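You operate a simulated robot arm through the tools that you are given. There is no shell and no other tool. Be economical: measure what you need, move in short steps, check, and stop when the job is done.

You are at the controls of a simulated two-armed robot. One attempt, no reset.

## Task
Pick up the louvred grey unit with one hand, pass it to the other hand and put it on the teal square. Set down upright: louvred grey unit.

It is judged by the outcome, as a careful person would: the job done as asked, and still so three seconds after it is handed in. It fails if anything else is knocked over, pushed out of place, dropped, spilled or broken.

## Robot
Two 6-joint arms with two-finger parallel grippers on one trunk, on a base that drives. Base frame: it is fixed to the floor where the robot stands at the start and does not move with it; the origin is under the middle of the robot, x ahead of it, y to its left, z up. Readings come in mm, rad, newtons and seconds.
The left shoulder is at the start at [60, 187, 847], the right one opposite. With the tool pointing down near the work surface each hand reaches from about 280 to 620 mm from the robot's upright axis, wherever it stands, measured 20 degrees to its own side. Places, roughly: teal square [700, 900, 700]. Payload 1.57 kg a hand.
Tool frame (each hand has its own): the origin (TCP) lies between the finger pads and is the grasp point; the fingertips stand 30 mm ahead of it; z points along the fingers, y is the line along which they close. Largest opening 110 mm; finger width 24, thickness 12; the body of the gripper, 48 by 112 mm, starts 78 mm behind the TCP.
Orientation is told as [roll, pitch, yaw] about the base's x, y, z axes, in that order, counted from this pose: with the fingers straight down and closing along the base's y, the tool's x points along the base's -x, its y along +y and its z along -z.

## Interface
- The arms move only by the tool step_arm. It takes "left_series", "right_series" or both (then of equal length, played together; a hand with none holds still); each is a list of rows, each a list of 3 entries, a list of its own where there are three numbers: the gripper command, from -1 (shut) to 1 (fully open), values between in proportion, then the shift along the tool's x, y, z in mm, then the turn, a rotation vector about the tool's x, y, z in rad. In form: [[gripper, [x, y, z], [ax, ay, az]], ...]. A call has 1 to 10 rows; each row is the pose to reach, as a shift and turn from the pose commanded when the call began, along the tool's axes at that moment. Each row takes 0.2 s and may step no farther than 50 mm and 0.15 rad from the row before; otherwise, or with a gripper value out of range, the whole call is refused. A pose out of reach is approached as far as the arm can. The call stops where the force on the tool passes 40 N (or 10 N more than at its start, if that is more) or the arm is blocked; 0.2 s more then pass. The fingers move at their own pace (about 153 mm/s each) and stop on an object; they squeeze with about 22 N. The grip force told is the motor's: it shows also when the fingers shut on nothing. Time passes only in rows, and 0.2 s behind the last, so rows that repeat a pose let the fingers close. The reply holds the time, the measured pose of the TCP, the force on the tool along the base axes, the opening and the grip force, in the units named above and with some noise, with the torque about the TCP (base axes, N m) and any sound that the robot's microphone picked up.
- Cameras (640 x 400 px; columns grow to the right, rows downward): "scene" is now at [22.7, 25.9, 1402.7]; the picture's right is [0.29, -0.96, 0.00], its down [-0.59, -0.18, -0.78] and it looks along [0.75, 0.23, -0.62] (base axes); focal length 254 px, centre (320, 200). "left" rides on the left gripper at [70, -16, -141] in its tool frame; the picture's right is [0.23, 0.97, 0.00], its down [-0.85, 0.20, -0.48] and it looks along [-0.47, 0.11, 0.88] (tool axes); focal length 222 px, centre (320, 200). "right" rides on the right gripper at [70, 16, -141] in its tool frame; the picture's right is [-0.23, 0.97, 0.00], its down [-0.86, -0.20, -0.48] and it looks along [-0.47, -0.11, 0.88] (tool axes); focal length 222 px, centre (320, 200). There is no depth. A picture from a camera that has moved, and an enlarged one, comes with that camera's place and axes in the base frame and with its lens.
- camera(camera): a new picture of that camera. It takes no simulated time.
- raise_lower(by): slides the trunk up (or, below 0, down) by that many mm; the arms and the scene camera ride with it, the base frame stays. It gives what a move gives, with no picture.
- steer(legs): drives the robot by 1 to 6 legs, each [ahead, left, turn to the left] in mm, mm and rad, along the robot's own axes; the way and the turn of a leg run together, so that a leg with both is an arc; at most 1500 mm and 3.142 rad a leg. The arms and the cameras ride along, it lands a little off, and it stops where it bumps. It gives what a move gives.
- pan_tilt(pan, tilt): turns the head with the scene camera to pan (to the left, within 1.501 rad either way) and tilt (down, from -0.506 to 1.204), counted from straight ahead of the robot. It gives what a move gives.
- close_up(camera, box): a new picture of the part [left, top, right, bottom] of that camera's present view, enlarged. It takes no simulated time.
- job_done(): hands the job in; it is judged then, once.

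Go step by step. Nothing tells you exact positions but the pictures and the camera data: compare them with the known pose of the tool, close in by small moves and look again before you grip or let go. The budget is 120 turns and 92 pictures, counting those below and the enlarged ones. Unless the task says otherwise, let go and move clear before handing in, and close with one line.

The tools are called after "Request:" as name(argument=value, ...) on one line, values as JSON. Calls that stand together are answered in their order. step_arm: Moves the arms, as the interface text tells. Its arguments: {"type":"object","properties":{"left_series":{"type":"array"},"right_series":{"type":"array"}},"required":[]} The other tools are called the same way: raise_lower (by) slides the trunk up or down; steer (legs) drives the base; pan_tilt (pan, tilt) turns the head that bears the scene camera; camera (camera) takes a picture; close_up (camera, box) takes an enlarged picture of a part of a camera's view; job_done () hands the job in.

At the start:

```text
t: 0.0
left_tool_pos: [423.1, 351.0, 965.3]
left_tool_rot: [0.0, -0.001, 0.001]
left_contact_force: [1.3, 0.3, 0.1]
left_moment: [-0.03, 0.0, -0.01]
left_width: 110.2
left_grasp_force: 0.0
right_tool_pos: [341.7, -35.3, 1020.3]
right_tool_rot: [0.0, 0.001, 0.0]
right_contact_force: [-0.4, 0.2, 0.0]
right_moment: [0.0, 0.0, 0.0]
right_width: 109.9
right_grasp_force: 0.0
trunk travel left (down, up): [-475.0, 515.0]
robot x, y, heading: [0.5, 1.4, -0.0]
head pan, tilt: [0.298, 0.67]
```

scene: 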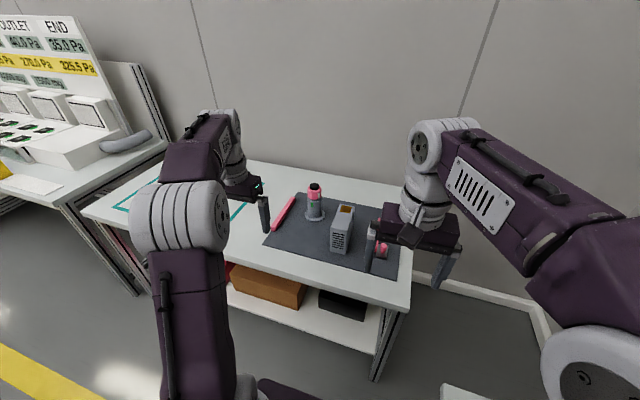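
right: 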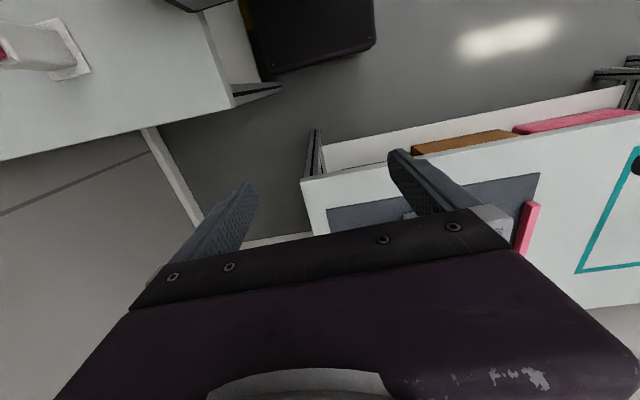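
left: 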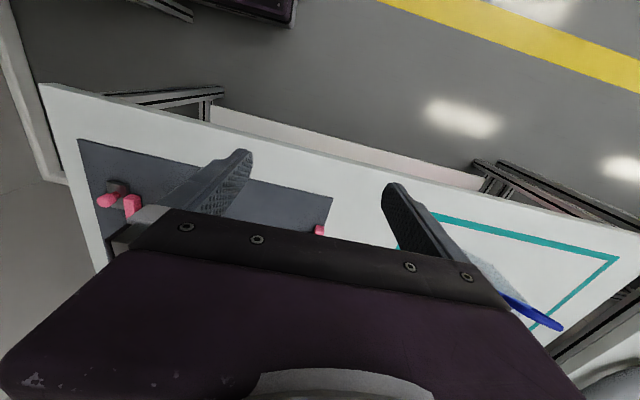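

I see a dark mat with a grey louvred unit at roughly (600, 130), a bottle and pink objects next to it; the teal outline is to the left. I'll take a closer look first.

Request:
close_up(camera="scene", box=[240, 160, 440, 285])

Request:
close_up(camera="scene", box=[60, 140, 280, 277])

```text
3.20 times, centred on (340, 222) of scene
camera zoom: at [22.7, 25.9, 1402.7], right [0.29, -0.96, 0.0], down [-0.59, -0.18, -0.78], along [0.75, 0.23, -0.62], focal length 813 px, centre (256, 128)
```

zoom: 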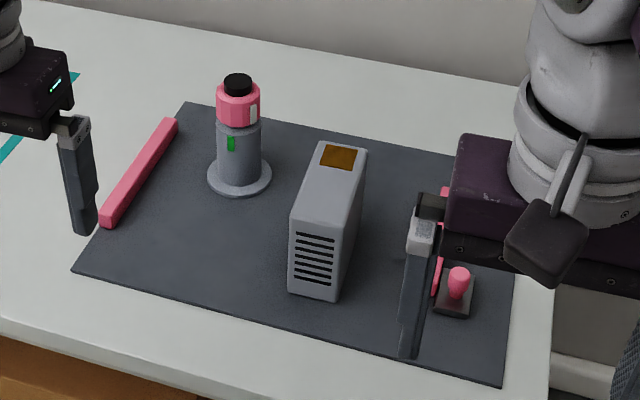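

```text
2.91 times, centred on (170, 208) of scene
camera zoom: at [22.7, 25.9, 1402.7], right [0.29, -0.96, 0.0], down [-0.59, -0.18, -0.78], along [0.75, 0.23, -0.62], focal length 739 px, centre (756, 175)
```

zoom: 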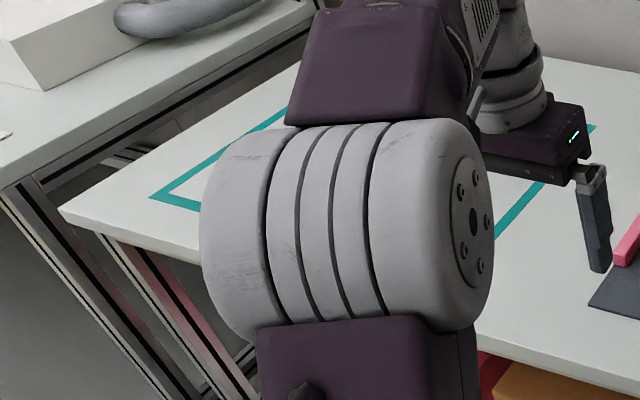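

The unit is about 126×56×115 mm, centred near (663, 138) with its long axis along x. I plan to take it with the right hand from above, yaw it 90°, pass it to the left hand coming from +y, and place it with the left. First I'll check the clearance between base and table, and the target area.

Request:
pan_tilt(pan=0.0, tilt=1.2)

Request:
camera(camera="scene")

Request:
pan_tilt(pan=0.95, tilt=0.6)

Request:
camera(camera="scene")

```text
t: 0.9
left_tool_pos: [423.3, 351.0, 966.2]
left_tool_rot: [0.002, 0.001, 0.0]
left_contact_force: [0.8, -0.6, 0.0]
left_moment: [-0.02, 0.0, 0.02]
left_width: 110.3
left_grasp_force: 0.0
right_tool_pos: [341.1, -35.9, 1019.1]
right_tool_rot: [0.001, 0.0, -0.002]
right_contact_force: [-0.1, -0.2, -0.2]
right_moment: [-0.02, 0.02, -0.02]
right_width: 110.1
right_grasp_force: 0.1
trunk travel left (down, up): [-475.0, 515.0]
robot x, y, heading: [-3.2, -2.2, -0.0]
head pan, tilt: [0.0, 1.201]
```

```text
86 pictures are left
camera scene: at [-3.6, 0.6, 1364.2], right [0.0, -1.0, 0.0], down [-0.93, 0.0, -0.36], along [0.36, 0.0, -0.93], focal length 254 px, centre (320, 200)
```

scene: 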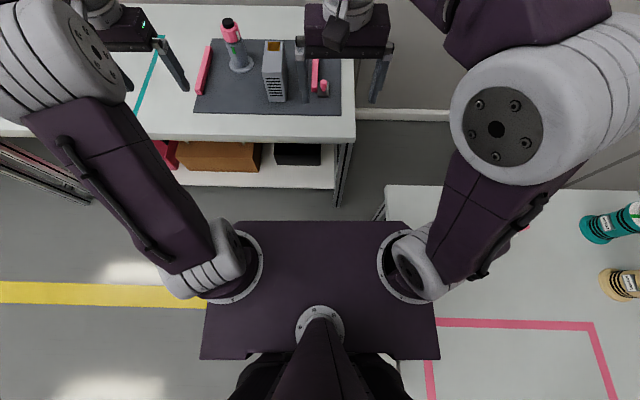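

```text
t: 2.2
left_tool_pos: [422.4, 350.9, 966.5]
left_tool_rot: [0.001, 0.0, -0.001]
left_contact_force: [1.1, 0.5, -0.1]
left_moment: [-0.04, -0.01, -0.04]
left_width: 110.2
left_grasp_force: 0.1
right_tool_pos: [340.7, -35.3, 1020.6]
right_tool_rot: [0.0, 0.0, 0.001]
right_contact_force: [-0.1, -0.3, -0.4]
right_moment: [0.01, 0.02, -0.01]
right_width: 110.2
right_grasp_force: 0.1
trunk travel left (down, up): [-475.0, 515.0]
robot x, y, heading: [0.2, -0.5, 0.002]
head pan, tilt: [0.949, 0.6]
```

```text
85 pictures are left
camera scene: at [-8.1, 72.4, 1408.7], right [0.81, -0.58, 0.0], down [-0.33, -0.46, -0.82], along [0.48, 0.67, -0.57], focal length 254 px, centre (320, 200)
```

scene: 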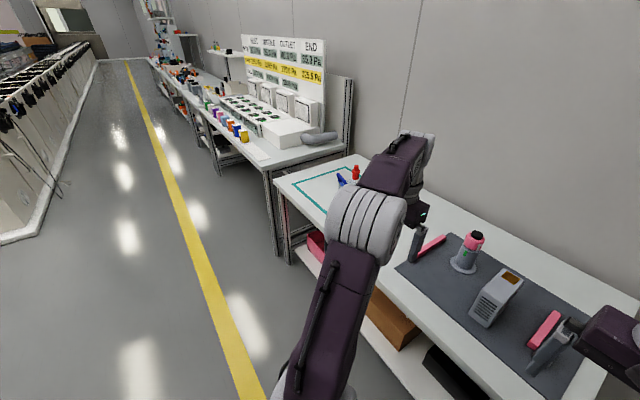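

Request:
close_up(camera="scene", box=[260, 140, 400, 228])

Request:
steer(legs=[[0, 300, 0]])

Request:
camera(camera="scene")

```text
4.55 times, centred on (330, 184) of scene
camera zoom: at [-8.1, 72.4, 1408.7], right [0.81, -0.58, 0.0], down [-0.33, -0.46, -0.82], along [0.48, 0.67, -0.57], focal length 1155 px, centre (274, 273)
```

zoom: 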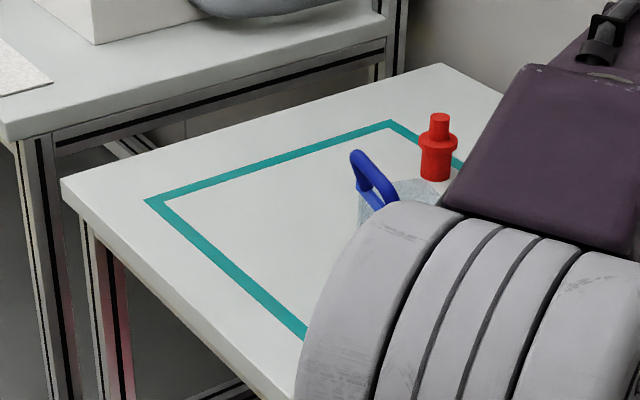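

```text
t: 4.2
left_tool_pos: [423.6, 650.1, 965.1]
left_tool_rot: [-0.001, -0.001, 0.0]
left_contact_force: [0.4, -0.2, 0.0]
left_moment: [-0.01, -0.01, 0.01]
left_width: 110.1
left_grasp_force: 0.1
right_tool_pos: [342.7, 264.1, 1019.7]
right_tool_rot: [0.0, 0.001, -0.001]
right_contact_force: [0.1, 0.3, -0.4]
right_moment: [-0.04, -0.01, 0.01]
right_width: 110.0
right_grasp_force: 0.0
trunk travel left (down, up): [-475.0, 515.0]
robot x, y, heading: [-2.7, 298.3, -0.002]
head pan, tilt: [0.949, 0.6]
```

```text
83 pictures are left
camera scene: at [-8.3, 371.2, 1408.7], right [0.81, -0.58, 0.0], down [-0.33, -0.46, -0.82], along [0.48, 0.67, -0.57], focal length 254 px, centre (320, 200)
```

scene: 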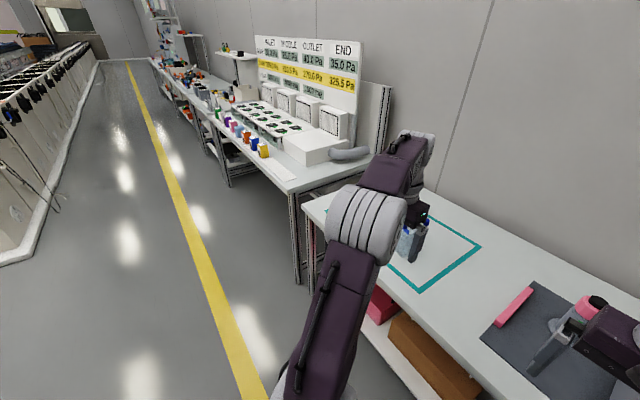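

Request:
camera(camera="left")

Request:
pan_tilt(pan=0.4, tilt=0.7)

Request:
camera(camera="scene")

```text
82 pictures are left
camera left: at [353.2, 632.1, 1105.8], right [-0.23, 0.97, 0.0], down [0.85, 0.2, 0.48], along [0.47, 0.11, -0.88], focal length 222 px, centre (320, 200)
```

left: 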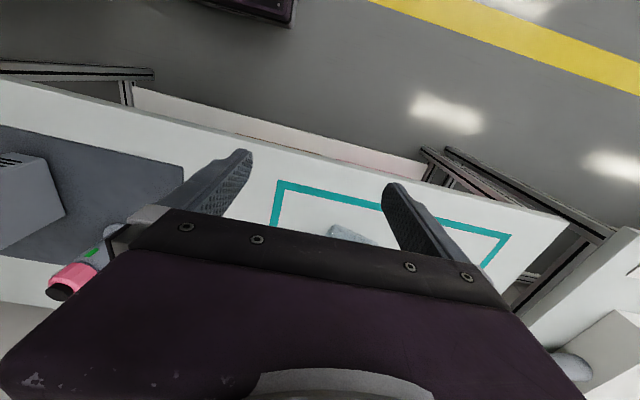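

```text
t: 5.2
left_tool_pos: [422.8, 649.6, 965.9]
left_tool_rot: [0.0, 0.0, 0.001]
left_contact_force: [-0.2, 0.1, -0.3]
left_moment: [0.01, 0.01, -0.02]
left_width: 110.0
left_grasp_force: 0.0
right_tool_pos: [343.7, 262.7, 1019.7]
right_tool_rot: [0.0, -0.002, -0.001]
right_contact_force: [0.4, -0.4, 0.3]
right_moment: [0.04, 0.02, -0.01]
right_width: 109.8
right_grasp_force: 0.1
trunk travel left (down, up): [-475.0, 515.0]
robot x, y, heading: [1.5, 296.4, -0.003]
head pan, tilt: [0.4, 0.7]
```

```text
81 pictures are left
camera scene: at [18.6, 331.8, 1400.1], right [0.39, -0.92, 0.0], down [-0.59, -0.25, -0.76], along [0.7, 0.3, -0.64], focal length 254 px, centre (320, 200)
```

scene: 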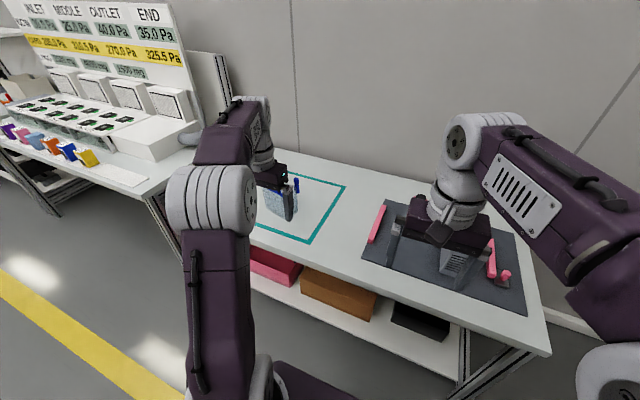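

The teal outline is about 350×510 mm and has a jug in it near (650, 800), so the free space is toward y≈900 and beyond; I'll examine it later. Now I'll drive ahead 120 mm for the pick.

Request:
steer(legs=[[120, 0, 0]])

Request:
pan_tilt(pan=-0.1, tilt=0.9)

Request:
camera(camera="scene")

Request:
camera(camera="right")

Request:
camera(camera="left")

```text
t: 6.4
left_tool_pos: [541.9, 649.9, 965.0]
left_tool_rot: [-0.001, -0.001, 0.002]
left_contact_force: [0.5, 0.1, -0.2]
left_moment: [0.0, 0.01, -0.01]
left_width: 109.9
left_grasp_force: 0.0
right_tool_pos: [462.2, 263.3, 1019.7]
right_tool_rot: [0.001, 0.0, 0.003]
right_contact_force: [0.1, -0.2, 0.0]
right_moment: [0.01, 0.05, 0.04]
right_width: 110.0
right_grasp_force: 0.1
trunk travel left (down, up): [-475.0, 515.0]
robot x, y, heading: [121.9, 298.2, 0.005]
head pan, tilt: [0.4, 0.7]
```

```text
t: 7.4
left_tool_pos: [542.7, 650.1, 965.7]
left_tool_rot: [0.0, 0.001, 0.0]
left_contact_force: [-0.3, 0.3, 0.2]
left_moment: [0.0, -0.01, 0.0]
left_width: 110.0
left_grasp_force: 0.1
right_tool_pos: [461.7, 262.8, 1020.0]
right_tool_rot: [-0.001, -0.001, 0.001]
right_contact_force: [-0.8, 0.8, 0.8]
right_moment: [0.0, 0.04, 0.0]
right_width: 110.1
right_grasp_force: 0.1
trunk travel left (down, up): [-475.0, 515.0]
robot x, y, heading: [120.9, 298.6, 0.003]
head pan, tilt: [-0.099, 0.901]
```

```text
80 pictures are left
camera scene: at [135.4, 291.2, 1384.0], right [-0.1, -1.0, 0.0], down [-0.78, 0.08, -0.62], along [0.62, -0.06, -0.78], focal length 254 px, centre (320, 200)
```

scene: 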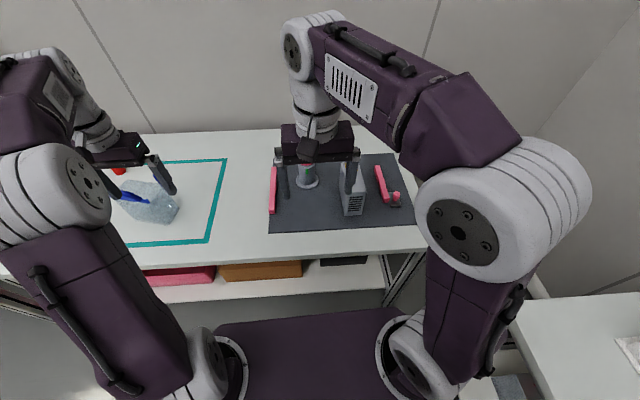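

```text
79 pictures are left
camera right: at [392.8, 278.7, 1161.5], right [0.23, 0.97, 0.0], down [0.86, -0.2, 0.48], along [0.47, -0.11, -0.88], focal length 222 px, centre (320, 200)
```

right: 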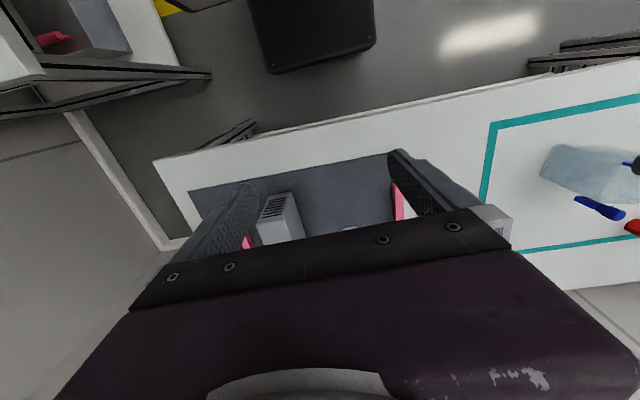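

```text
78 pictures are left
camera left: at [472.6, 632.1, 1106.0], right [-0.23, 0.97, 0.0], down [0.85, 0.2, 0.48], along [0.47, 0.11, -0.88], focal length 222 px, centre (320, 200)
```

left: 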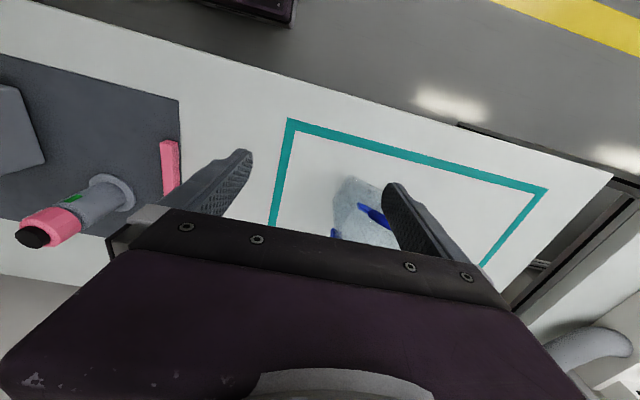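

Request:
close_up(camera="scene", box=[255, 130, 415, 230])

Request:
step_arm(right_series=[[0.6, [-15, 25, 0], [0, 0, 0]], [0.6, [-40, 0, 0], [0, 0, 0]], [0.6, [-75, -35, 0], [0, 0, 0]], [0.6, [-110, -70, 0], [0, 0, 0]], [0.6, [-140, -100, 0], [0, 0, 0]], [0.6, [-165, -125, 30], [0, 0, 0]], [0.6, [-165, -125, 60], [0, 0, 0]], [0.6, [-165, -125, 60], [0, 0, 0]]])

Request:
camera(camera="right")

Request:
camera(camera="scene")

```text
4.00 times, centred on (335, 180) of scene
camera zoom: at [135.4, 291.2, 1384.0], right [-0.1, -1.0, 0.0], down [-0.78, 0.08, -0.62], along [0.62, -0.06, -0.78], focal length 1017 px, centre (260, 280)
```

zoom: 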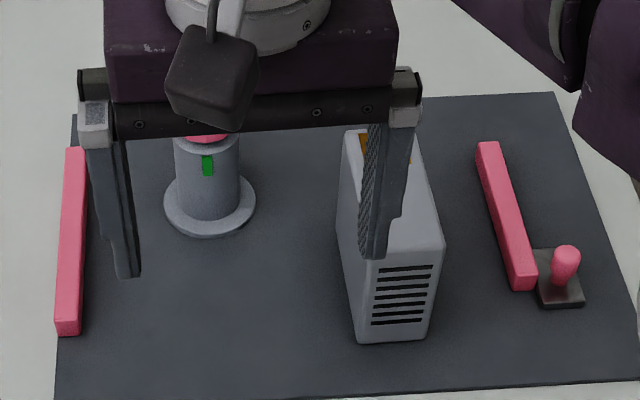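

```text
t: 9.2
left_tool_pos: [541.1, 649.1, 965.8]
left_tool_rot: [0.001, 0.0, 0.0]
left_contact_force: [-0.3, 0.4, -0.4]
left_moment: [0.02, -0.01, -0.01]
left_width: 110.1
left_grasp_force: 0.1
right_tool_pos: [628.5, 138.2, 958.0]
right_tool_rot: [0.0, 0.0, 0.001]
right_contact_force: [-0.6, 1.1, -0.6]
right_moment: [0.01, 0.04, -0.01]
right_width: 87.9
right_grasp_force: 0.1
trunk travel left (down, up): [-475.0, 515.0]
robot x, y, heading: [118.9, 301.3, 0.003]
head pan, tilt: [-0.099, 0.901]
```

```text
76 pictures are left
camera right: at [558.4, 153.8, 1101.0], right [0.23, 0.97, 0.0], down [0.86, -0.2, 0.48], along [0.47, -0.11, -0.88], focal length 222 px, centre (320, 200)
```

right: 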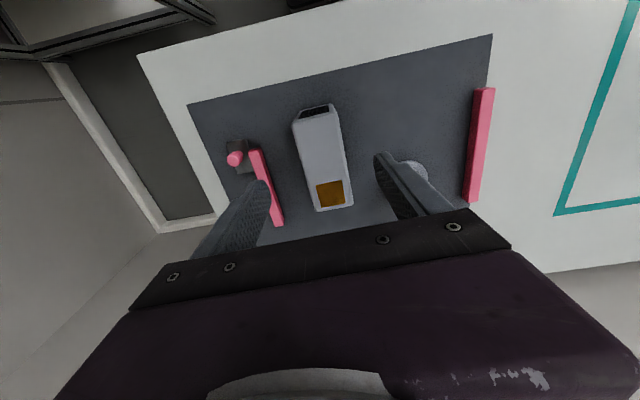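

```text
75 pictures are left
camera scene: at [135.8, 290.9, 1383.9], right [-0.1, -1.0, 0.0], down [-0.78, 0.08, -0.62], along [0.62, -0.06, -0.78], focal length 254 px, centre (320, 200)
```

scene: 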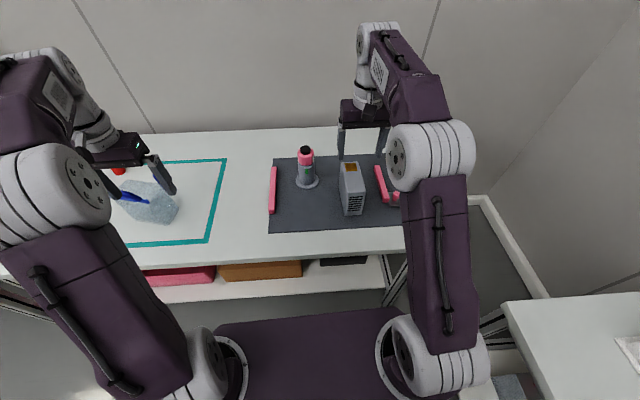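

Unit top is confirmed: x 600–727, y 111–166, yaw ≈ 0. I'll descend with the TCP at (645, 138), about 12 mm below its top, and close.

Request:
step_arm(right_series=[[0.6, [-16, 0, 40], [0, 0, 0]], [0.6, [-16, 0, 80], [0, 0, 0]], [0.6, [-16, 0, 110], [0, 0, 0]], [0.6, [-16, 0, 135], [0, 0, 0]], [0.6, [-16, 0, 150], [0, 0, 0]], [0.6, [-16, 0, 150], [0, 0, 0]]])

Request:
camera(camera="right")

Request:
close_up(camera="scene", box=[255, 130, 415, 230])

```text
t: 10.6
left_tool_pos: [540.9, 649.4, 964.7]
left_tool_rot: [0.0, 0.001, 0.001]
left_contact_force: [-0.4, 0.1, -0.6]
left_moment: [-0.02, 0.0, -0.03]
left_width: 109.9
left_grasp_force: 0.1
right_tool_pos: [643.0, 139.1, 808.9]
right_tool_rot: [0.0, 0.0, 0.002]
right_contact_force: [0.4, 1.1, -0.3]
right_moment: [0.01, 0.04, 0.0]
right_width: 87.8
right_grasp_force: 0.1
trunk travel left (down, up): [-475.0, 515.0]
robot x, y, heading: [117.3, 300.2, -0.0]
head pan, tilt: [-0.099, 0.901]
```

```text
74 pictures are left
camera right: at [573.9, 154.1, 951.2], right [0.23, 0.97, 0.0], down [0.86, -0.2, 0.48], along [0.47, -0.11, -0.88], focal length 222 px, centre (320, 200)
```

right: 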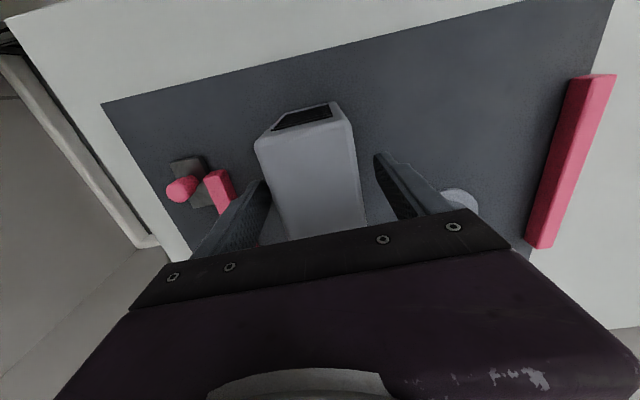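

```text
4.00 times, centred on (335, 180) of scene
camera zoom: at [135.2, 291.1, 1383.9], right [-0.1, -1.0, 0.0], down [-0.78, 0.08, -0.62], along [0.62, -0.06, -0.78], focal length 1017 px, centre (260, 280)
```

zoom: 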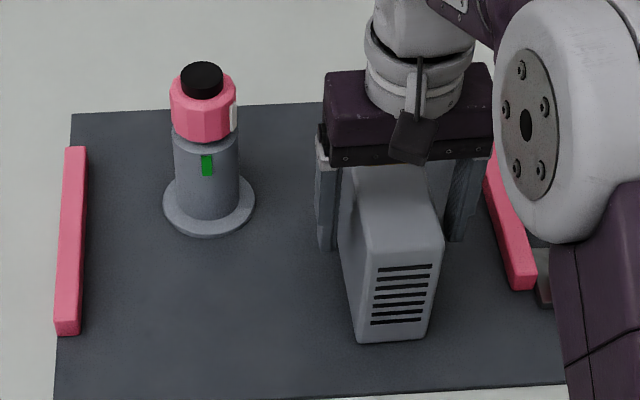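

Request:
step_arm(right_series=[[-1, [0, 0, 0], [0, 0, 0]], [-1, [0, 0, 0], [0, 0, 0]], [-1, [0, 0, 0], [0, 0, 0]], [-1, [0, 0, 0], [0, 0, 0]], [-1, [0, 0, -15], [0, 0, 0]], [-1, [0, 0, -30], [0, 0, 0]], [-1, [0, 0, -30], [0, 0, 0]]])

Request:
close_up(camera="scene", box=[255, 130, 415, 230])

Request:
camera(camera="right")

```text
t: 12.2
left_tool_pos: [542.3, 648.7, 965.6]
left_tool_rot: [-0.001, -0.001, 0.002]
left_contact_force: [-0.2, -0.3, 0.0]
left_moment: [-0.06, 0.03, 0.0]
left_width: 110.1
left_grasp_force: 0.1
right_tool_pos: [643.1, 138.5, 838.9]
right_tool_rot: [0.002, 0.002, 0.001]
right_contact_force: [0.2, 0.6, -4.9]
right_moment: [-0.02, 0.08, 0.0]
right_width: 57.9
right_grasp_force: 22.3
trunk travel left (down, up): [-475.0, 515.0]
robot x, y, heading: [120.5, 297.4, 0.001]
head pan, tilt: [-0.099, 0.901]
```

```text
4.00 times, centred on (335, 180) of scene
camera zoom: at [136.3, 290.9, 1383.9], right [-0.1, -1.0, 0.0], down [-0.78, 0.08, -0.62], along [0.62, -0.06, -0.78], focal length 1017 px, centre (260, 280)
```

zoom: 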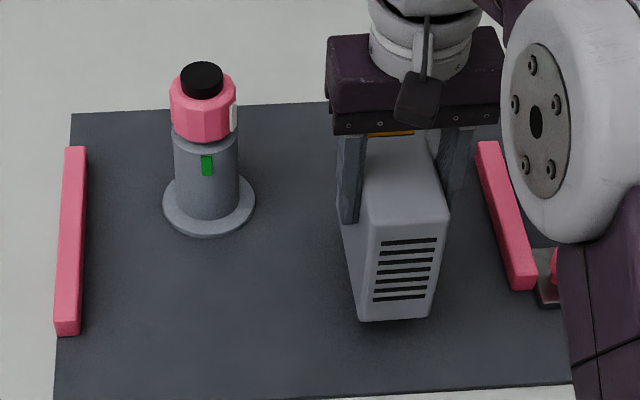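

```text
71 pictures are left
camera right: at [574.5, 153.8, 981.2], right [0.23, 0.97, 0.0], down [0.86, -0.2, 0.48], along [0.47, -0.11, -0.88], focal length 222 px, centre (320, 200)
```

right: 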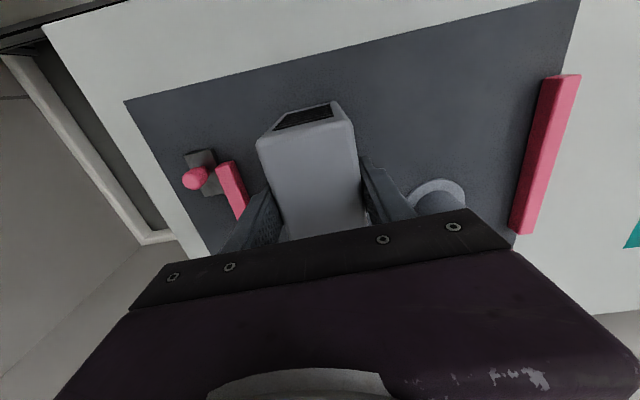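

Held firmly, about 0.5 kg and level. I'll lift, pull back and yaw it 90° in front of the robot.

Request:
step_arm(right_series=[[-1, [0, 0, -40], [0, 0, 0]], [-1, [0, 0, -80], [0, 0, 0]], [-1, [0, 0, -120], [0, 0, 0]], [-1, [20, 0, -150], [0, 0, 0]], [-1, [45, 0, -165], [0, 0, 0]], [-1, [70, 0, -165], [0, 0, 0]], [-1, [85, 20, -165], [0, 0, 0]], [-1, [85, 45, -165], [0, 0, 0]], [-1, [85, 70, -165], [0, 0, 0]], [-1, [85, 90, -165], [0, 0, 0]]])

Request:
step_arm(right_series=[[-1, [0, 0, 0], [0, 0, -0.14]], [-1, [0, 0, 0], [0, 0, -0.28]], [-1, [0, 0, 0], [0, 0, -0.42]], [-1, [0, 0, 0], [0, 0, -0.56]], [-1, [0, 0, 0], [0, 0, -0.7]], [-1, [0, 0, 0], [0, 0, -0.84]], [-1, [0, 0, 0], [0, 0, -0.98]], [-1, [0, 0, 0], [0, 0, -1.12]], [-1, [0, 0, 0], [0, 0, -1.26]], [-1, [0, 0, 0], [0, 0, -1.4]]])

Request:
camera(camera="scene")

```text
t: 14.4
left_tool_pos: [541.3, 649.7, 965.5]
left_tool_rot: [0.0, 0.0, 0.001]
left_contact_force: [0.4, -0.3, 0.4]
left_moment: [-0.01, 0.01, 0.02]
left_width: 110.0
left_grasp_force: 0.0
right_tool_pos: [558.1, 230.0, 1004.5]
right_tool_rot: [0.001, 0.001, 0.002]
right_contact_force: [0.4, 0.3, -5.3]
right_moment: [0.0, 0.09, 0.0]
right_width: 58.3
right_grasp_force: 21.7
trunk travel left (down, up): [-475.0, 515.0]
robot x, y, heading: [123.0, 294.7, -0.001]
head pan, tilt: [-0.099, 0.901]
```

```text
t: 16.6
left_tool_pos: [542.0, 649.9, 965.3]
left_tool_rot: [0.0, -0.002, 0.001]
left_contact_force: [-0.3, -0.9, -0.2]
left_moment: [-0.02, -0.05, -0.01]
left_width: 109.9
left_grasp_force: 0.1
right_tool_pos: [558.7, 228.0, 1004.3]
right_tool_rot: [-0.001, 0.001, 1.404]
right_contact_force: [-0.3, 0.0, -4.8]
right_moment: [-0.09, 0.03, -0.01]
right_width: 58.1
right_grasp_force: 22.2
trunk travel left (down, up): [-475.0, 515.0]
robot x, y, heading: [117.8, 297.5, 0.003]
head pan, tilt: [-0.099, 0.901]
```

```text
70 pictures are left
camera scene: at [135.9, 291.1, 1383.9], right [-0.1, -1.0, 0.0], down [-0.78, 0.08, -0.62], along [0.62, -0.06, -0.78], focal length 254 px, centre (320, 200)
```

scene: 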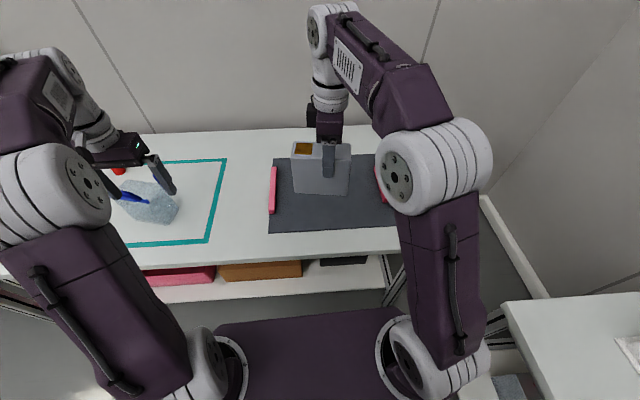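

Request:
step_arm(right_series=[[-1, [0, 0, 0], [0, 0, -0.14]], [-1, [0, 0, 0], [0, 0, -0.168]]])

Request:
close_up(camera="scene", box=[240, 60, 432, 220])

Request:
camera(camera="right")

```text
t: 17.2
left_tool_pos: [542.6, 649.1, 966.2]
left_tool_rot: [-0.001, 0.0, 0.0]
left_contact_force: [0.2, 1.0, -0.4]
left_moment: [-0.03, 0.02, 0.01]
left_width: 110.2
left_grasp_force: 0.1
right_tool_pos: [558.1, 228.4, 1004.5]
right_tool_rot: [0.0, 0.0, 1.573]
right_contact_force: [-0.1, 0.2, -5.8]
right_moment: [-0.13, -0.03, 0.0]
right_width: 57.8
right_grasp_force: 21.8
trunk travel left (down, up): [-475.0, 515.0]
robot x, y, heading: [118.3, 300.7, 0.005]
head pan, tilt: [-0.099, 0.901]
```

```text
2.50 times, centred on (336, 140) of scene
camera zoom: at [135.9, 291.1, 1383.9], right [-0.1, -1.0, 0.0], down [-0.78, 0.08, -0.62], along [0.62, -0.06, -0.78], focal length 635 px, centre (280, 350)
```

zoom: 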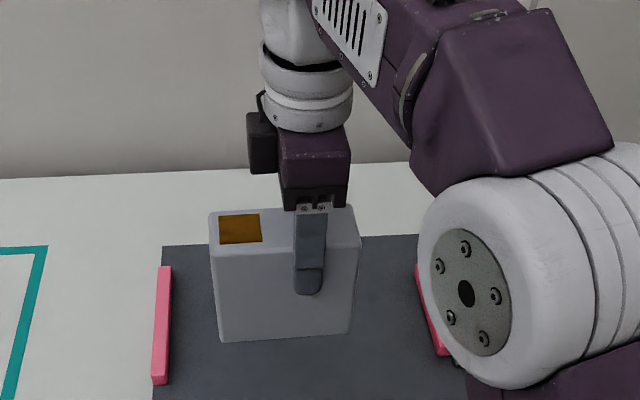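

```text
68 pictures are left
camera right: at [543.1, 157.9, 1146.2], right [-0.97, 0.23, 0.0], down [0.2, 0.86, 0.48], along [0.11, 0.47, -0.88], focal length 222 px, centre (320, 200)
```

right: 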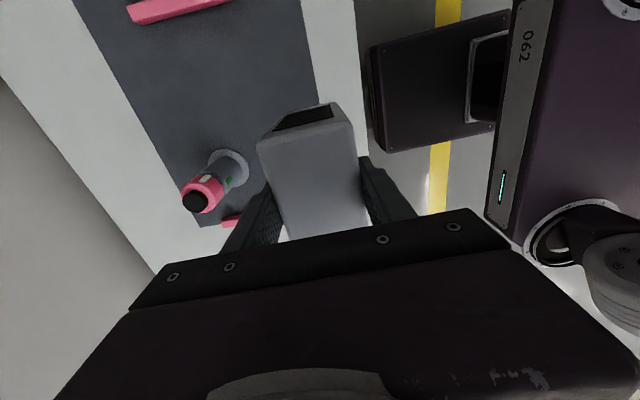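

The unit is rotated, with its label end toward +y and now centred near (558, 246), top at z≈1016. Next I bring the left hand in and yaw it +90°.

Request:
step_arm(left_series=[[0.6, [-5, -30, -20], [0, 0, -0.14]], [0.6, [-10, -60, -40], [0, 0, -0.28]], [0.6, [-16, -90, -60], [0, 0, -0.42]], [0.6, [-16, -110, -60], [0, 0, -0.56]], [0.6, [-16, -120, -60], [0, 0, -0.7]], [0.6, [-16, -130, -60], [0, 0, -0.84]], [0.6, [-16, -140, -60], [0, 0, -0.98]], [0.6, [-16, -150, -60], [0, 0, -1.12]], [0.6, [-16, -150, -60], [0, 0, -1.26]], [0.6, [-16, -150, -60], [0, 0, -1.4]]])

Request:
camera(camera="scene")

```text
t: 19.4
left_tool_pos: [557.7, 500.2, 1025.2]
left_tool_rot: [0.0, 0.001, 1.405]
left_contact_force: [-0.3, 0.0, -0.4]
left_moment: [-0.03, 0.01, 0.0]
left_width: 87.9
left_grasp_force: 0.0
right_tool_pos: [558.1, 228.5, 1005.6]
right_tool_rot: [0.001, -0.001, 1.568]
right_contact_force: [1.2, -1.2, -5.7]
right_moment: [-0.13, 0.01, 0.01]
right_width: 58.2
right_grasp_force: 22.3
trunk travel left (down, up): [-475.0, 515.0]
robot x, y, heading: [122.2, 299.3, 0.002]
head pan, tilt: [-0.099, 0.901]
```

```text
67 pictures are left
camera scene: at [135.9, 290.9, 1383.9], right [-0.1, -1.0, 0.0], down [-0.78, 0.08, -0.62], along [0.62, -0.06, -0.78], focal length 254 px, centre (320, 200)
```

scene: 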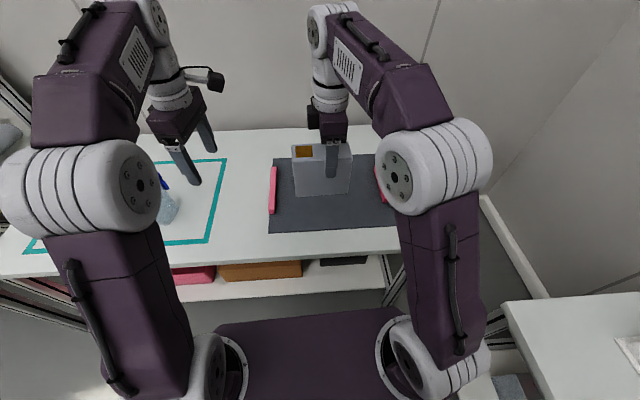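

Request:
step_arm(left_series=[[0.6, [0, 0, 0], [0, 0, -0.1]], [0.6, [0, 0, 0], [0, 0, -0.167]]])

Request:
step_arm(left_series=[[0.6, [0, 0, 0], [0, 0.14, 0]], [0.6, [0, 0, 0], [0, 0.28, 0]], [0.6, [0, 0, 0], [0, 0.42, 0]], [0.6, [0, 0, 0], [0, 0.56, 0]], [0.6, [0, 0, 0], [0, 0.7, 0]], [0.6, [0, 0, 0], [0, 0.84, 0]], [0.6, [0, 0, 0], [0, 0.98, 0]], [0.6, [0, 0, 0], [0, 1.134, 0]]])

Request:
camera(camera="scene")

```text
t: 20.0
left_tool_pos: [559.3, 499.3, 1025.2]
left_tool_rot: [0.002, 0.0, 1.57]
left_contact_force: [0.3, 0.0, -0.4]
left_moment: [0.01, 0.0, 0.01]
left_width: 88.0
left_grasp_force: 0.1
right_tool_pos: [559.1, 229.4, 1004.8]
right_tool_rot: [0.001, 0.0, 1.568]
right_contact_force: [0.5, -0.2, -5.1]
right_moment: [-0.09, 0.0, 0.01]
right_width: 57.8
right_grasp_force: 21.7
trunk travel left (down, up): [-475.0, 515.0]
robot x, y, heading: [118.2, 297.5, -0.001]
head pan, tilt: [-0.099, 0.901]
```

```text
refused: row 8 steps farther than a row can; nothing moved
```

```text
66 pictures are left
camera scene: at [135.9, 291.0, 1383.9], right [-0.1, -1.0, 0.0], down [-0.78, 0.08, -0.62], along [0.62, -0.06, -0.78], focal length 254 px, centre (320, 200)
```

scene: 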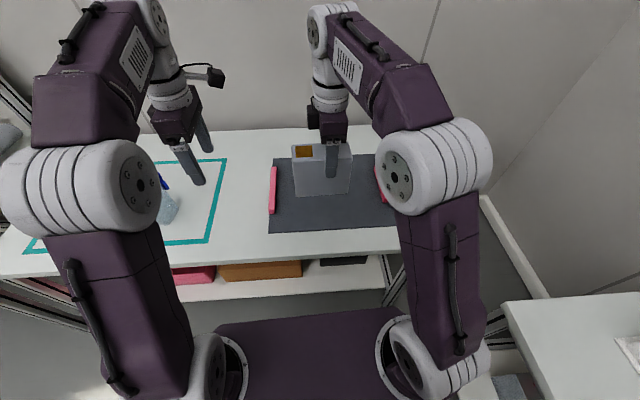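

Request:
step_arm(left_series=[[0.6, [0, 0, 0], [0, 0.14, 0]], [0.6, [0, 0, 0], [0, 0.28, 0]], [0.6, [0, 0, 0], [0, 0.42, 0]], [0.6, [0, 0, 0], [0, 0.56, 0]], [0.6, [0, 0, 0], [0, 0.7, 0]], [0.6, [0, 0, 0], [0, 0.84, 0]], [0.6, [0, 0, 0], [0, 0.98, 0]], [0.6, [0, 0, 0], [0, 1.12, 0]], [0.6, [0, 0, 0], [0, 1.134, 0]]])

Request:
camera(camera="scene")

Request:
camera(camera="left")

```text
t: 22.0
left_tool_pos: [557.8, 499.1, 1024.8]
left_tool_rot: [-0.003, 1.136, 1.567]
left_contact_force: [-0.1, -0.2, 0.1]
left_moment: [0.03, -0.01, -0.01]
left_width: 87.9
left_grasp_force: 0.0
right_tool_pos: [558.5, 228.4, 1004.8]
right_tool_rot: [0.0, 0.001, 1.568]
right_contact_force: [-0.2, -0.7, -5.6]
right_moment: [-0.05, -0.02, 0.02]
right_width: 57.7
right_grasp_force: 22.2
trunk travel left (down, up): [-475.0, 515.0]
robot x, y, heading: [118.8, 298.3, 0.0]
head pan, tilt: [-0.099, 0.901]
```

```text
65 pictures are left
camera scene: at [135.8, 290.7, 1383.9], right [-0.1, -1.0, 0.0], down [-0.78, 0.08, -0.62], along [0.62, -0.06, -0.78], focal length 254 px, centre (320, 200)
```

scene: 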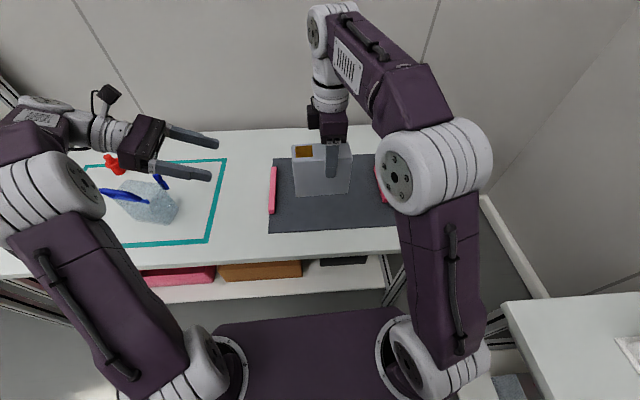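

```text
64 pictures are left
camera left: at [575.3, 597.1, 1147.4], right [-0.97, -0.09, 0.21], down [-0.2, 0.8, -0.57], along [-0.11, -0.6, -0.79], focal length 222 px, centre (320, 200)
```

left: 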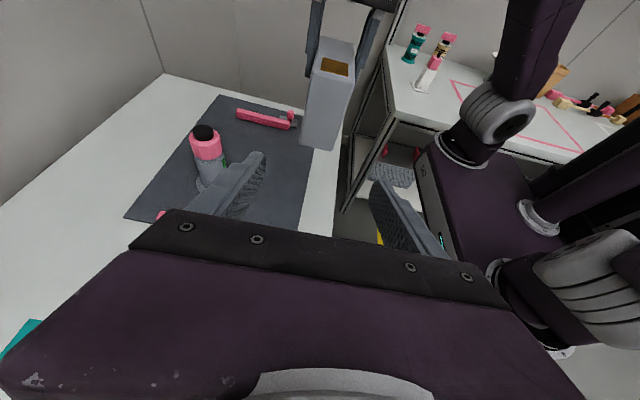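

Left hand is tilted as intended. I'll align it with the approach line and advance halfway, then check.

Request:
step_arm(left_series=[[0.6, [35, 0, 10], [0, 0, 0]], [0.6, [35, 0, 45], [0, 0, 0]], [0.6, [35, 0, 80], [0, 0, 0]], [0.6, [35, 0, 115], [0, 0, 0]], [0.6, [35, 0, 135], [0, 0, 0]], [0.6, [35, 0, 135], [0, 0, 0]]])

Request:
camera(camera="left")

Request:
close_up(camera="scene", box=[100, 40, 420, 240])

```text
t: 23.4
left_tool_pos: [557.3, 362.3, 998.9]
left_tool_rot: [0.001, 1.131, 1.57]
left_contact_force: [0.5, 0.4, -0.1]
left_moment: [0.04, -0.01, -0.04]
left_width: 87.8
left_grasp_force: 0.1
right_tool_pos: [558.7, 228.5, 1004.7]
right_tool_rot: [-0.001, 0.0, 1.569]
right_contact_force: [-0.4, -0.3, -4.7]
right_moment: [-0.08, -0.05, -0.01]
right_width: 58.1
right_grasp_force: 21.8
trunk travel left (down, up): [-475.0, 515.0]
robot x, y, heading: [121.9, 299.0, 0.001]
head pan, tilt: [-0.099, 0.901]
```

```text
63 pictures are left
camera left: at [574.0, 460.1, 1121.8], right [-0.97, -0.09, 0.21], down [-0.2, 0.8, -0.57], along [-0.11, -0.6, -0.79], focal length 222 px, centre (320, 200)
```

left: 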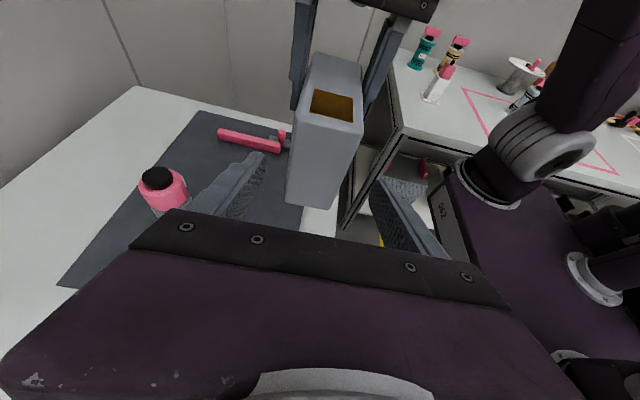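

```text
2.00 times, centred on (260, 140) of scene
camera zoom: at [135.9, 291.2, 1383.9], right [-0.1, -1.0, 0.0], down [-0.78, 0.08, -0.62], along [0.62, -0.06, -0.78], focal length 508 px, centre (440, 320)
```

zoom: 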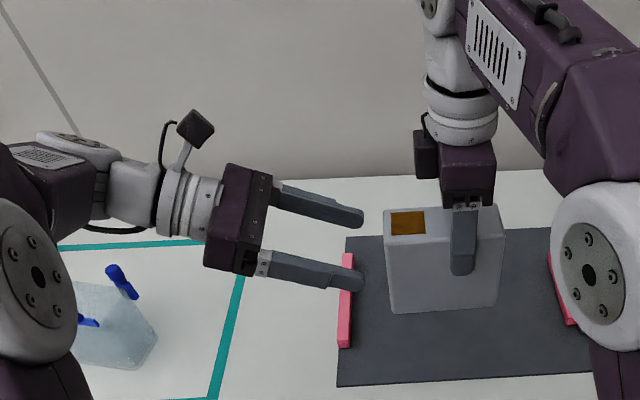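

Alignment matches the projected box corners. Advancing to straddle the unit.

Request:
step_arm(left_series=[[0.6, [0, -1, 30], [0, 0, 0]], [0.6, [0, -1, 60], [0, 0, 0]], [0.6, [0, -1, 85], [0, 0, 0]], [0.6, [0, -1, 105], [0, 0, 0]], [0.6, [0, -1, 113], [0, 0, 0]], [0.6, [0, -1, 113], [0, 0, 0]]])

Request:
camera(camera="left")

Request:
close_up(camera="scene", box=[180, 40, 420, 190])

```text
t: 24.8
left_tool_pos: [560.0, 260.5, 951.2]
left_tool_rot: [-0.002, 1.133, 1.571]
left_contact_force: [0.0, 0.5, 0.5]
left_moment: [0.0, 0.03, -0.01]
left_width: 88.1
left_grasp_force: 0.1
right_tool_pos: [558.5, 228.3, 1005.1]
right_tool_rot: [-0.001, 0.001, 1.569]
right_contact_force: [-0.5, 0.1, -5.2]
right_moment: [-0.05, 0.02, -0.01]
right_width: 57.8
right_grasp_force: 21.9
trunk travel left (down, up): [-475.0, 515.0]
robot x, y, heading: [121.7, 298.1, 0.002]
head pan, tilt: [-0.099, 0.901]
```

```text
61 pictures are left
camera left: at [575.7, 357.0, 1074.1], right [-0.97, -0.09, 0.21], down [-0.2, 0.8, -0.57], along [-0.11, -0.6, -0.79], focal length 222 px, centre (320, 200)
```

left: 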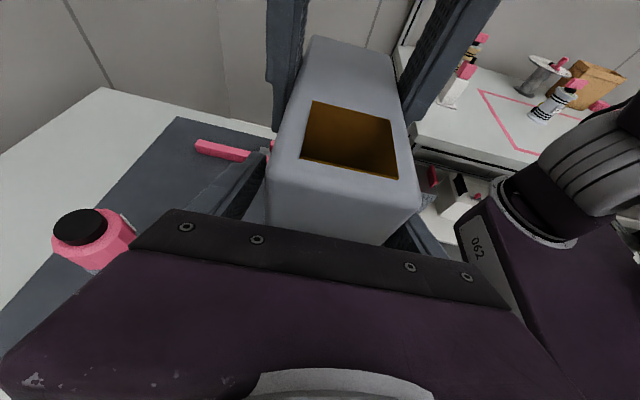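

```text
2.67 times, centred on (300, 115) of scene
camera zoom: at [135.9, 291.0, 1383.9], right [-0.1, -1.0, 0.0], down [-0.78, 0.08, -0.62], along [0.62, -0.06, -0.78], focal length 678 px, centre (373, 427)
```

zoom: 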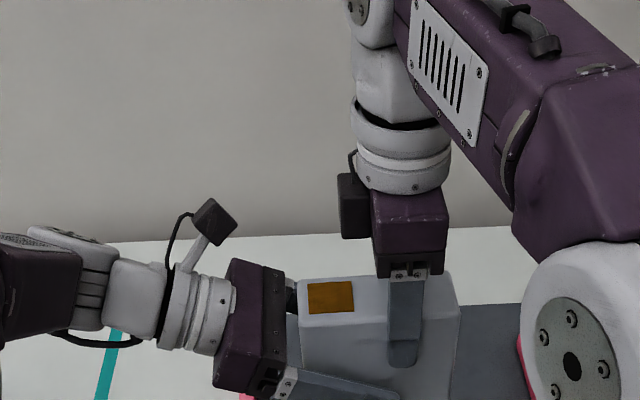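

Left fingers straddle the unit clear of the right fingers. Closing left.

Request:
step_arm(left_series=[[-1, [0, 0, 0], [0, 0, 0]], [-1, [0, 0, 0], [0, 0, 0]], [-1, [0, 0, 0], [0, 0, 0]], [-1, [0, 0, 0], [0, 0, 0]]])

```text
t: 25.8
left_tool_pos: [558.8, 259.7, 951.8]
left_tool_rot: [-0.001, 1.133, 1.569]
left_contact_force: [-4.8, -1.7, 0.2]
left_moment: [0.24, -0.31, 0.34]
left_width: 57.8
left_grasp_force: 22.5
right_tool_pos: [558.5, 229.3, 1004.2]
right_tool_rot: [-0.002, 0.0, 1.571]
right_contact_force: [4.8, 1.7, -4.2]
right_moment: [-0.22, 0.07, -0.48]
right_width: 57.8
right_grasp_force: 21.8
trunk travel left (down, up): [-475.0, 515.0]
robot x, y, heading: [121.8, 296.9, -0.002]
head pan, tilt: [-0.099, 0.901]
```

Both hands hold it with little internal force. Now opening the right hand and raising it straight up.

Request:
step_arm(right_series=[[0.3, [0, 0, 0], [0, 0, 0]], [0.5, [0, 0, 0], [0, 0, 0]], [0.5, [0, 0, 0], [0, 0, 0]]])

Request:
step_arm(right_series=[[0.5, [0, 0, -25], [0, 0, 0]], [0.5, [0, 0, -50], [0, 0, 0]], [0.5, [0, 0, -80], [0, 0, 0]], [0.5, [0, 0, -100], [0, 0, 0]]])

Request:
camera(camera="scene")

Request:
camera(camera="left")

```text
t: 26.6
left_tool_pos: [559.1, 260.8, 951.7]
left_tool_rot: [0.001, 1.133, 1.57]
left_contact_force: [0.1, -1.0, 0.7]
left_moment: [0.06, 0.0, -0.03]
left_width: 57.9
left_grasp_force: 22.2
right_tool_pos: [557.7, 228.7, 1003.9]
right_tool_rot: [-0.001, -0.001, 1.571]
right_contact_force: [-0.2, 0.1, -0.5]
right_moment: [-0.01, -0.02, -0.01]
right_width: 82.5
right_grasp_force: 0.0
trunk travel left (down, up): [-475.0, 515.0]
robot x, y, heading: [118.7, 296.9, 0.001]
head pan, tilt: [-0.099, 0.901]
```

```text
t: 27.6
left_tool_pos: [558.9, 259.7, 953.7]
left_tool_rot: [0.0, 1.133, 1.568]
left_contact_force: [-0.6, -0.8, -0.2]
left_moment: [0.04, 0.01, -0.02]
left_width: 57.8
left_grasp_force: 21.2
right_tool_pos: [543.3, 225.9, 1075.7]
right_tool_rot: [-0.001, -0.001, 1.57]
right_contact_force: [0.1, -0.4, 0.6]
right_moment: [0.03, 0.06, 0.01]
right_width: 82.3
right_grasp_force: 0.1
right hand out of reach, approached as far as the arm can: row 3, 4
trunk travel left (down, up): [-475.0, 515.0]
robot x, y, heading: [121.3, 295.0, -0.0]
head pan, tilt: [-0.099, 0.901]
```

```text
59 pictures are left
camera scene: at [136.1, 291.1, 1383.9], right [-0.1, -1.0, 0.0], down [-0.78, 0.08, -0.62], along [0.62, -0.06, -0.78], focal length 254 px, centre (320, 200)
```

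scene: 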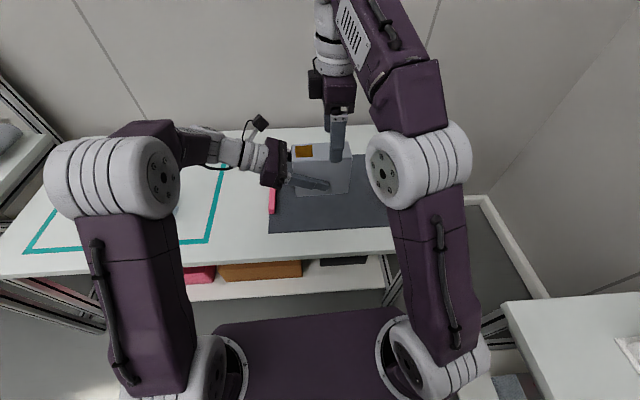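

```text
58 pictures are left
camera left: at [575.9, 357.3, 1074.2], right [-0.97, -0.09, 0.21], down [-0.2, 0.8, -0.57], along [-0.11, -0.6, -0.79], focal length 222 px, centre (320, 200)
```

left: 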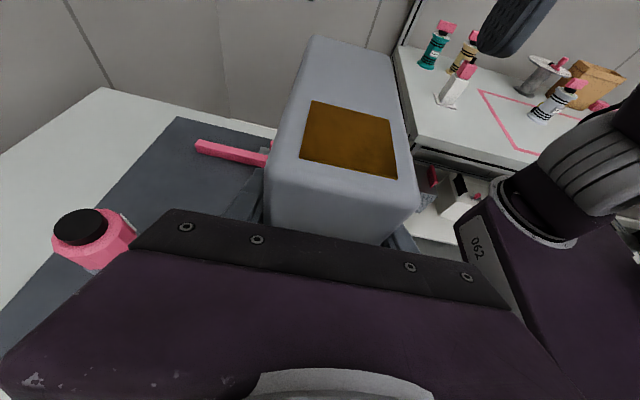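

The left hand holds it alone and steady. I'll take the right hand away, then back off and drive left to view the teal area.

Request:
step_arm(right_series=[[0.5, [40, 20, 0], [0, 0, 0]], [0.5, [80, 50, 0], [0, 0, 0]], [0.5, [110, 90, 0], [0, 0, 0]], [0.5, [130, 130, 0], [0, 0, 0]], [0.5, [130, 160, 0], [0, 0, 0]]])

Request:
steer(legs=[[-150, 0, 0], [0, 450, 0]])

Request:
pan_tilt(pan=0.1, tilt=0.75)

Request:
camera(camera="scene")

Request:
camera(camera="left")

```text
t: 28.8
left_tool_pos: [557.1, 260.1, 951.9]
left_tool_rot: [-0.001, 1.131, 1.569]
left_contact_force: [0.3, 1.6, -1.3]
left_moment: [0.08, -0.02, 0.02]
left_width: 58.1
left_grasp_force: 22.5
right_tool_pos: [383.1, 93.5, 1075.9]
right_tool_rot: [-0.001, 0.0, 1.571]
right_contact_force: [0.4, -0.2, 0.7]
right_moment: [0.01, -0.01, 0.0]
right_width: 82.5
right_grasp_force: 0.1
trunk travel left (down, up): [-475.0, 515.0]
robot x, y, heading: [120.1, 296.9, -0.001]
head pan, tilt: [-0.099, 0.901]
```

```text
t: 32.5
left_tool_pos: [408.7, 711.2, 951.6]
left_tool_rot: [0.002, 1.134, 1.57]
left_contact_force: [-0.4, 0.3, -4.8]
left_moment: [0.07, 0.0, 0.0]
left_width: 58.0
left_grasp_force: 22.0
right_tool_pos: [233.7, 545.1, 1076.5]
right_tool_rot: [0.0, 0.001, 1.571]
right_contact_force: [-0.1, -0.1, -0.2]
right_moment: [-0.03, 0.0, 0.02]
right_width: 82.5
right_grasp_force: 0.0
trunk travel left (down, up): [-475.0, 515.0]
robot x, y, heading: [-32.6, 748.5, 0.005]
head pan, tilt: [-0.099, 0.901]
```

```text
t: 33.2
left_tool_pos: [408.2, 710.6, 952.2]
left_tool_rot: [0.0, 1.132, 1.57]
left_contact_force: [0.3, -1.6, -5.1]
left_moment: [0.08, 0.02, 0.01]
left_width: 57.7
left_grasp_force: 22.6
right_tool_pos: [232.9, 545.2, 1077.4]
right_tool_rot: [-0.001, 0.0, 1.569]
right_contact_force: [0.3, -1.2, 0.0]
right_moment: [0.03, 0.02, 0.01]
right_width: 82.4
right_grasp_force: 0.1
trunk travel left (down, up): [-475.0, 515.0]
robot x, y, heading: [-29.1, 748.7, -0.001]
head pan, tilt: [0.099, 0.75]
```

```text
57 pictures are left
camera scene: at [-6.8, 757.4, 1395.8], right [0.1, -0.99, 0.0], down [-0.68, -0.07, -0.73], along [0.73, 0.07, -0.68], focal length 254 px, centre (320, 200)
```

scene: 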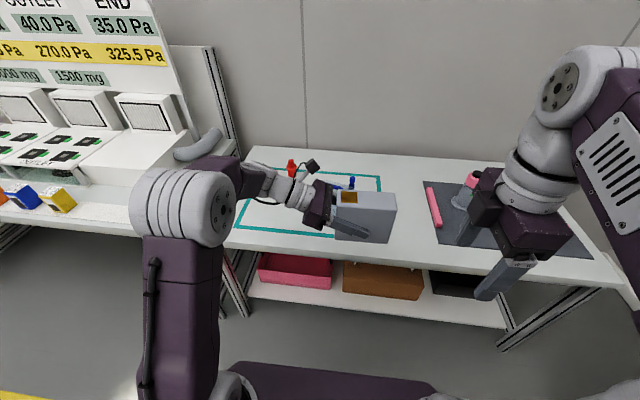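

```text
56 pictures are left
camera left: at [425.6, 808.4, 1074.1], right [-0.97, -0.1, 0.21], down [-0.2, 0.8, -0.57], along [-0.11, -0.6, -0.79], focal length 222 px, centre (320, 200)
```

left: 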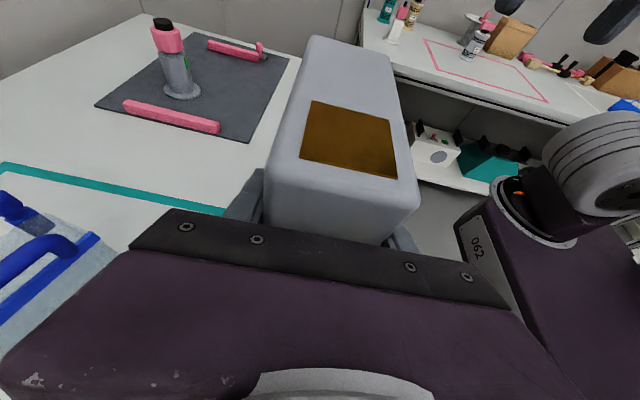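

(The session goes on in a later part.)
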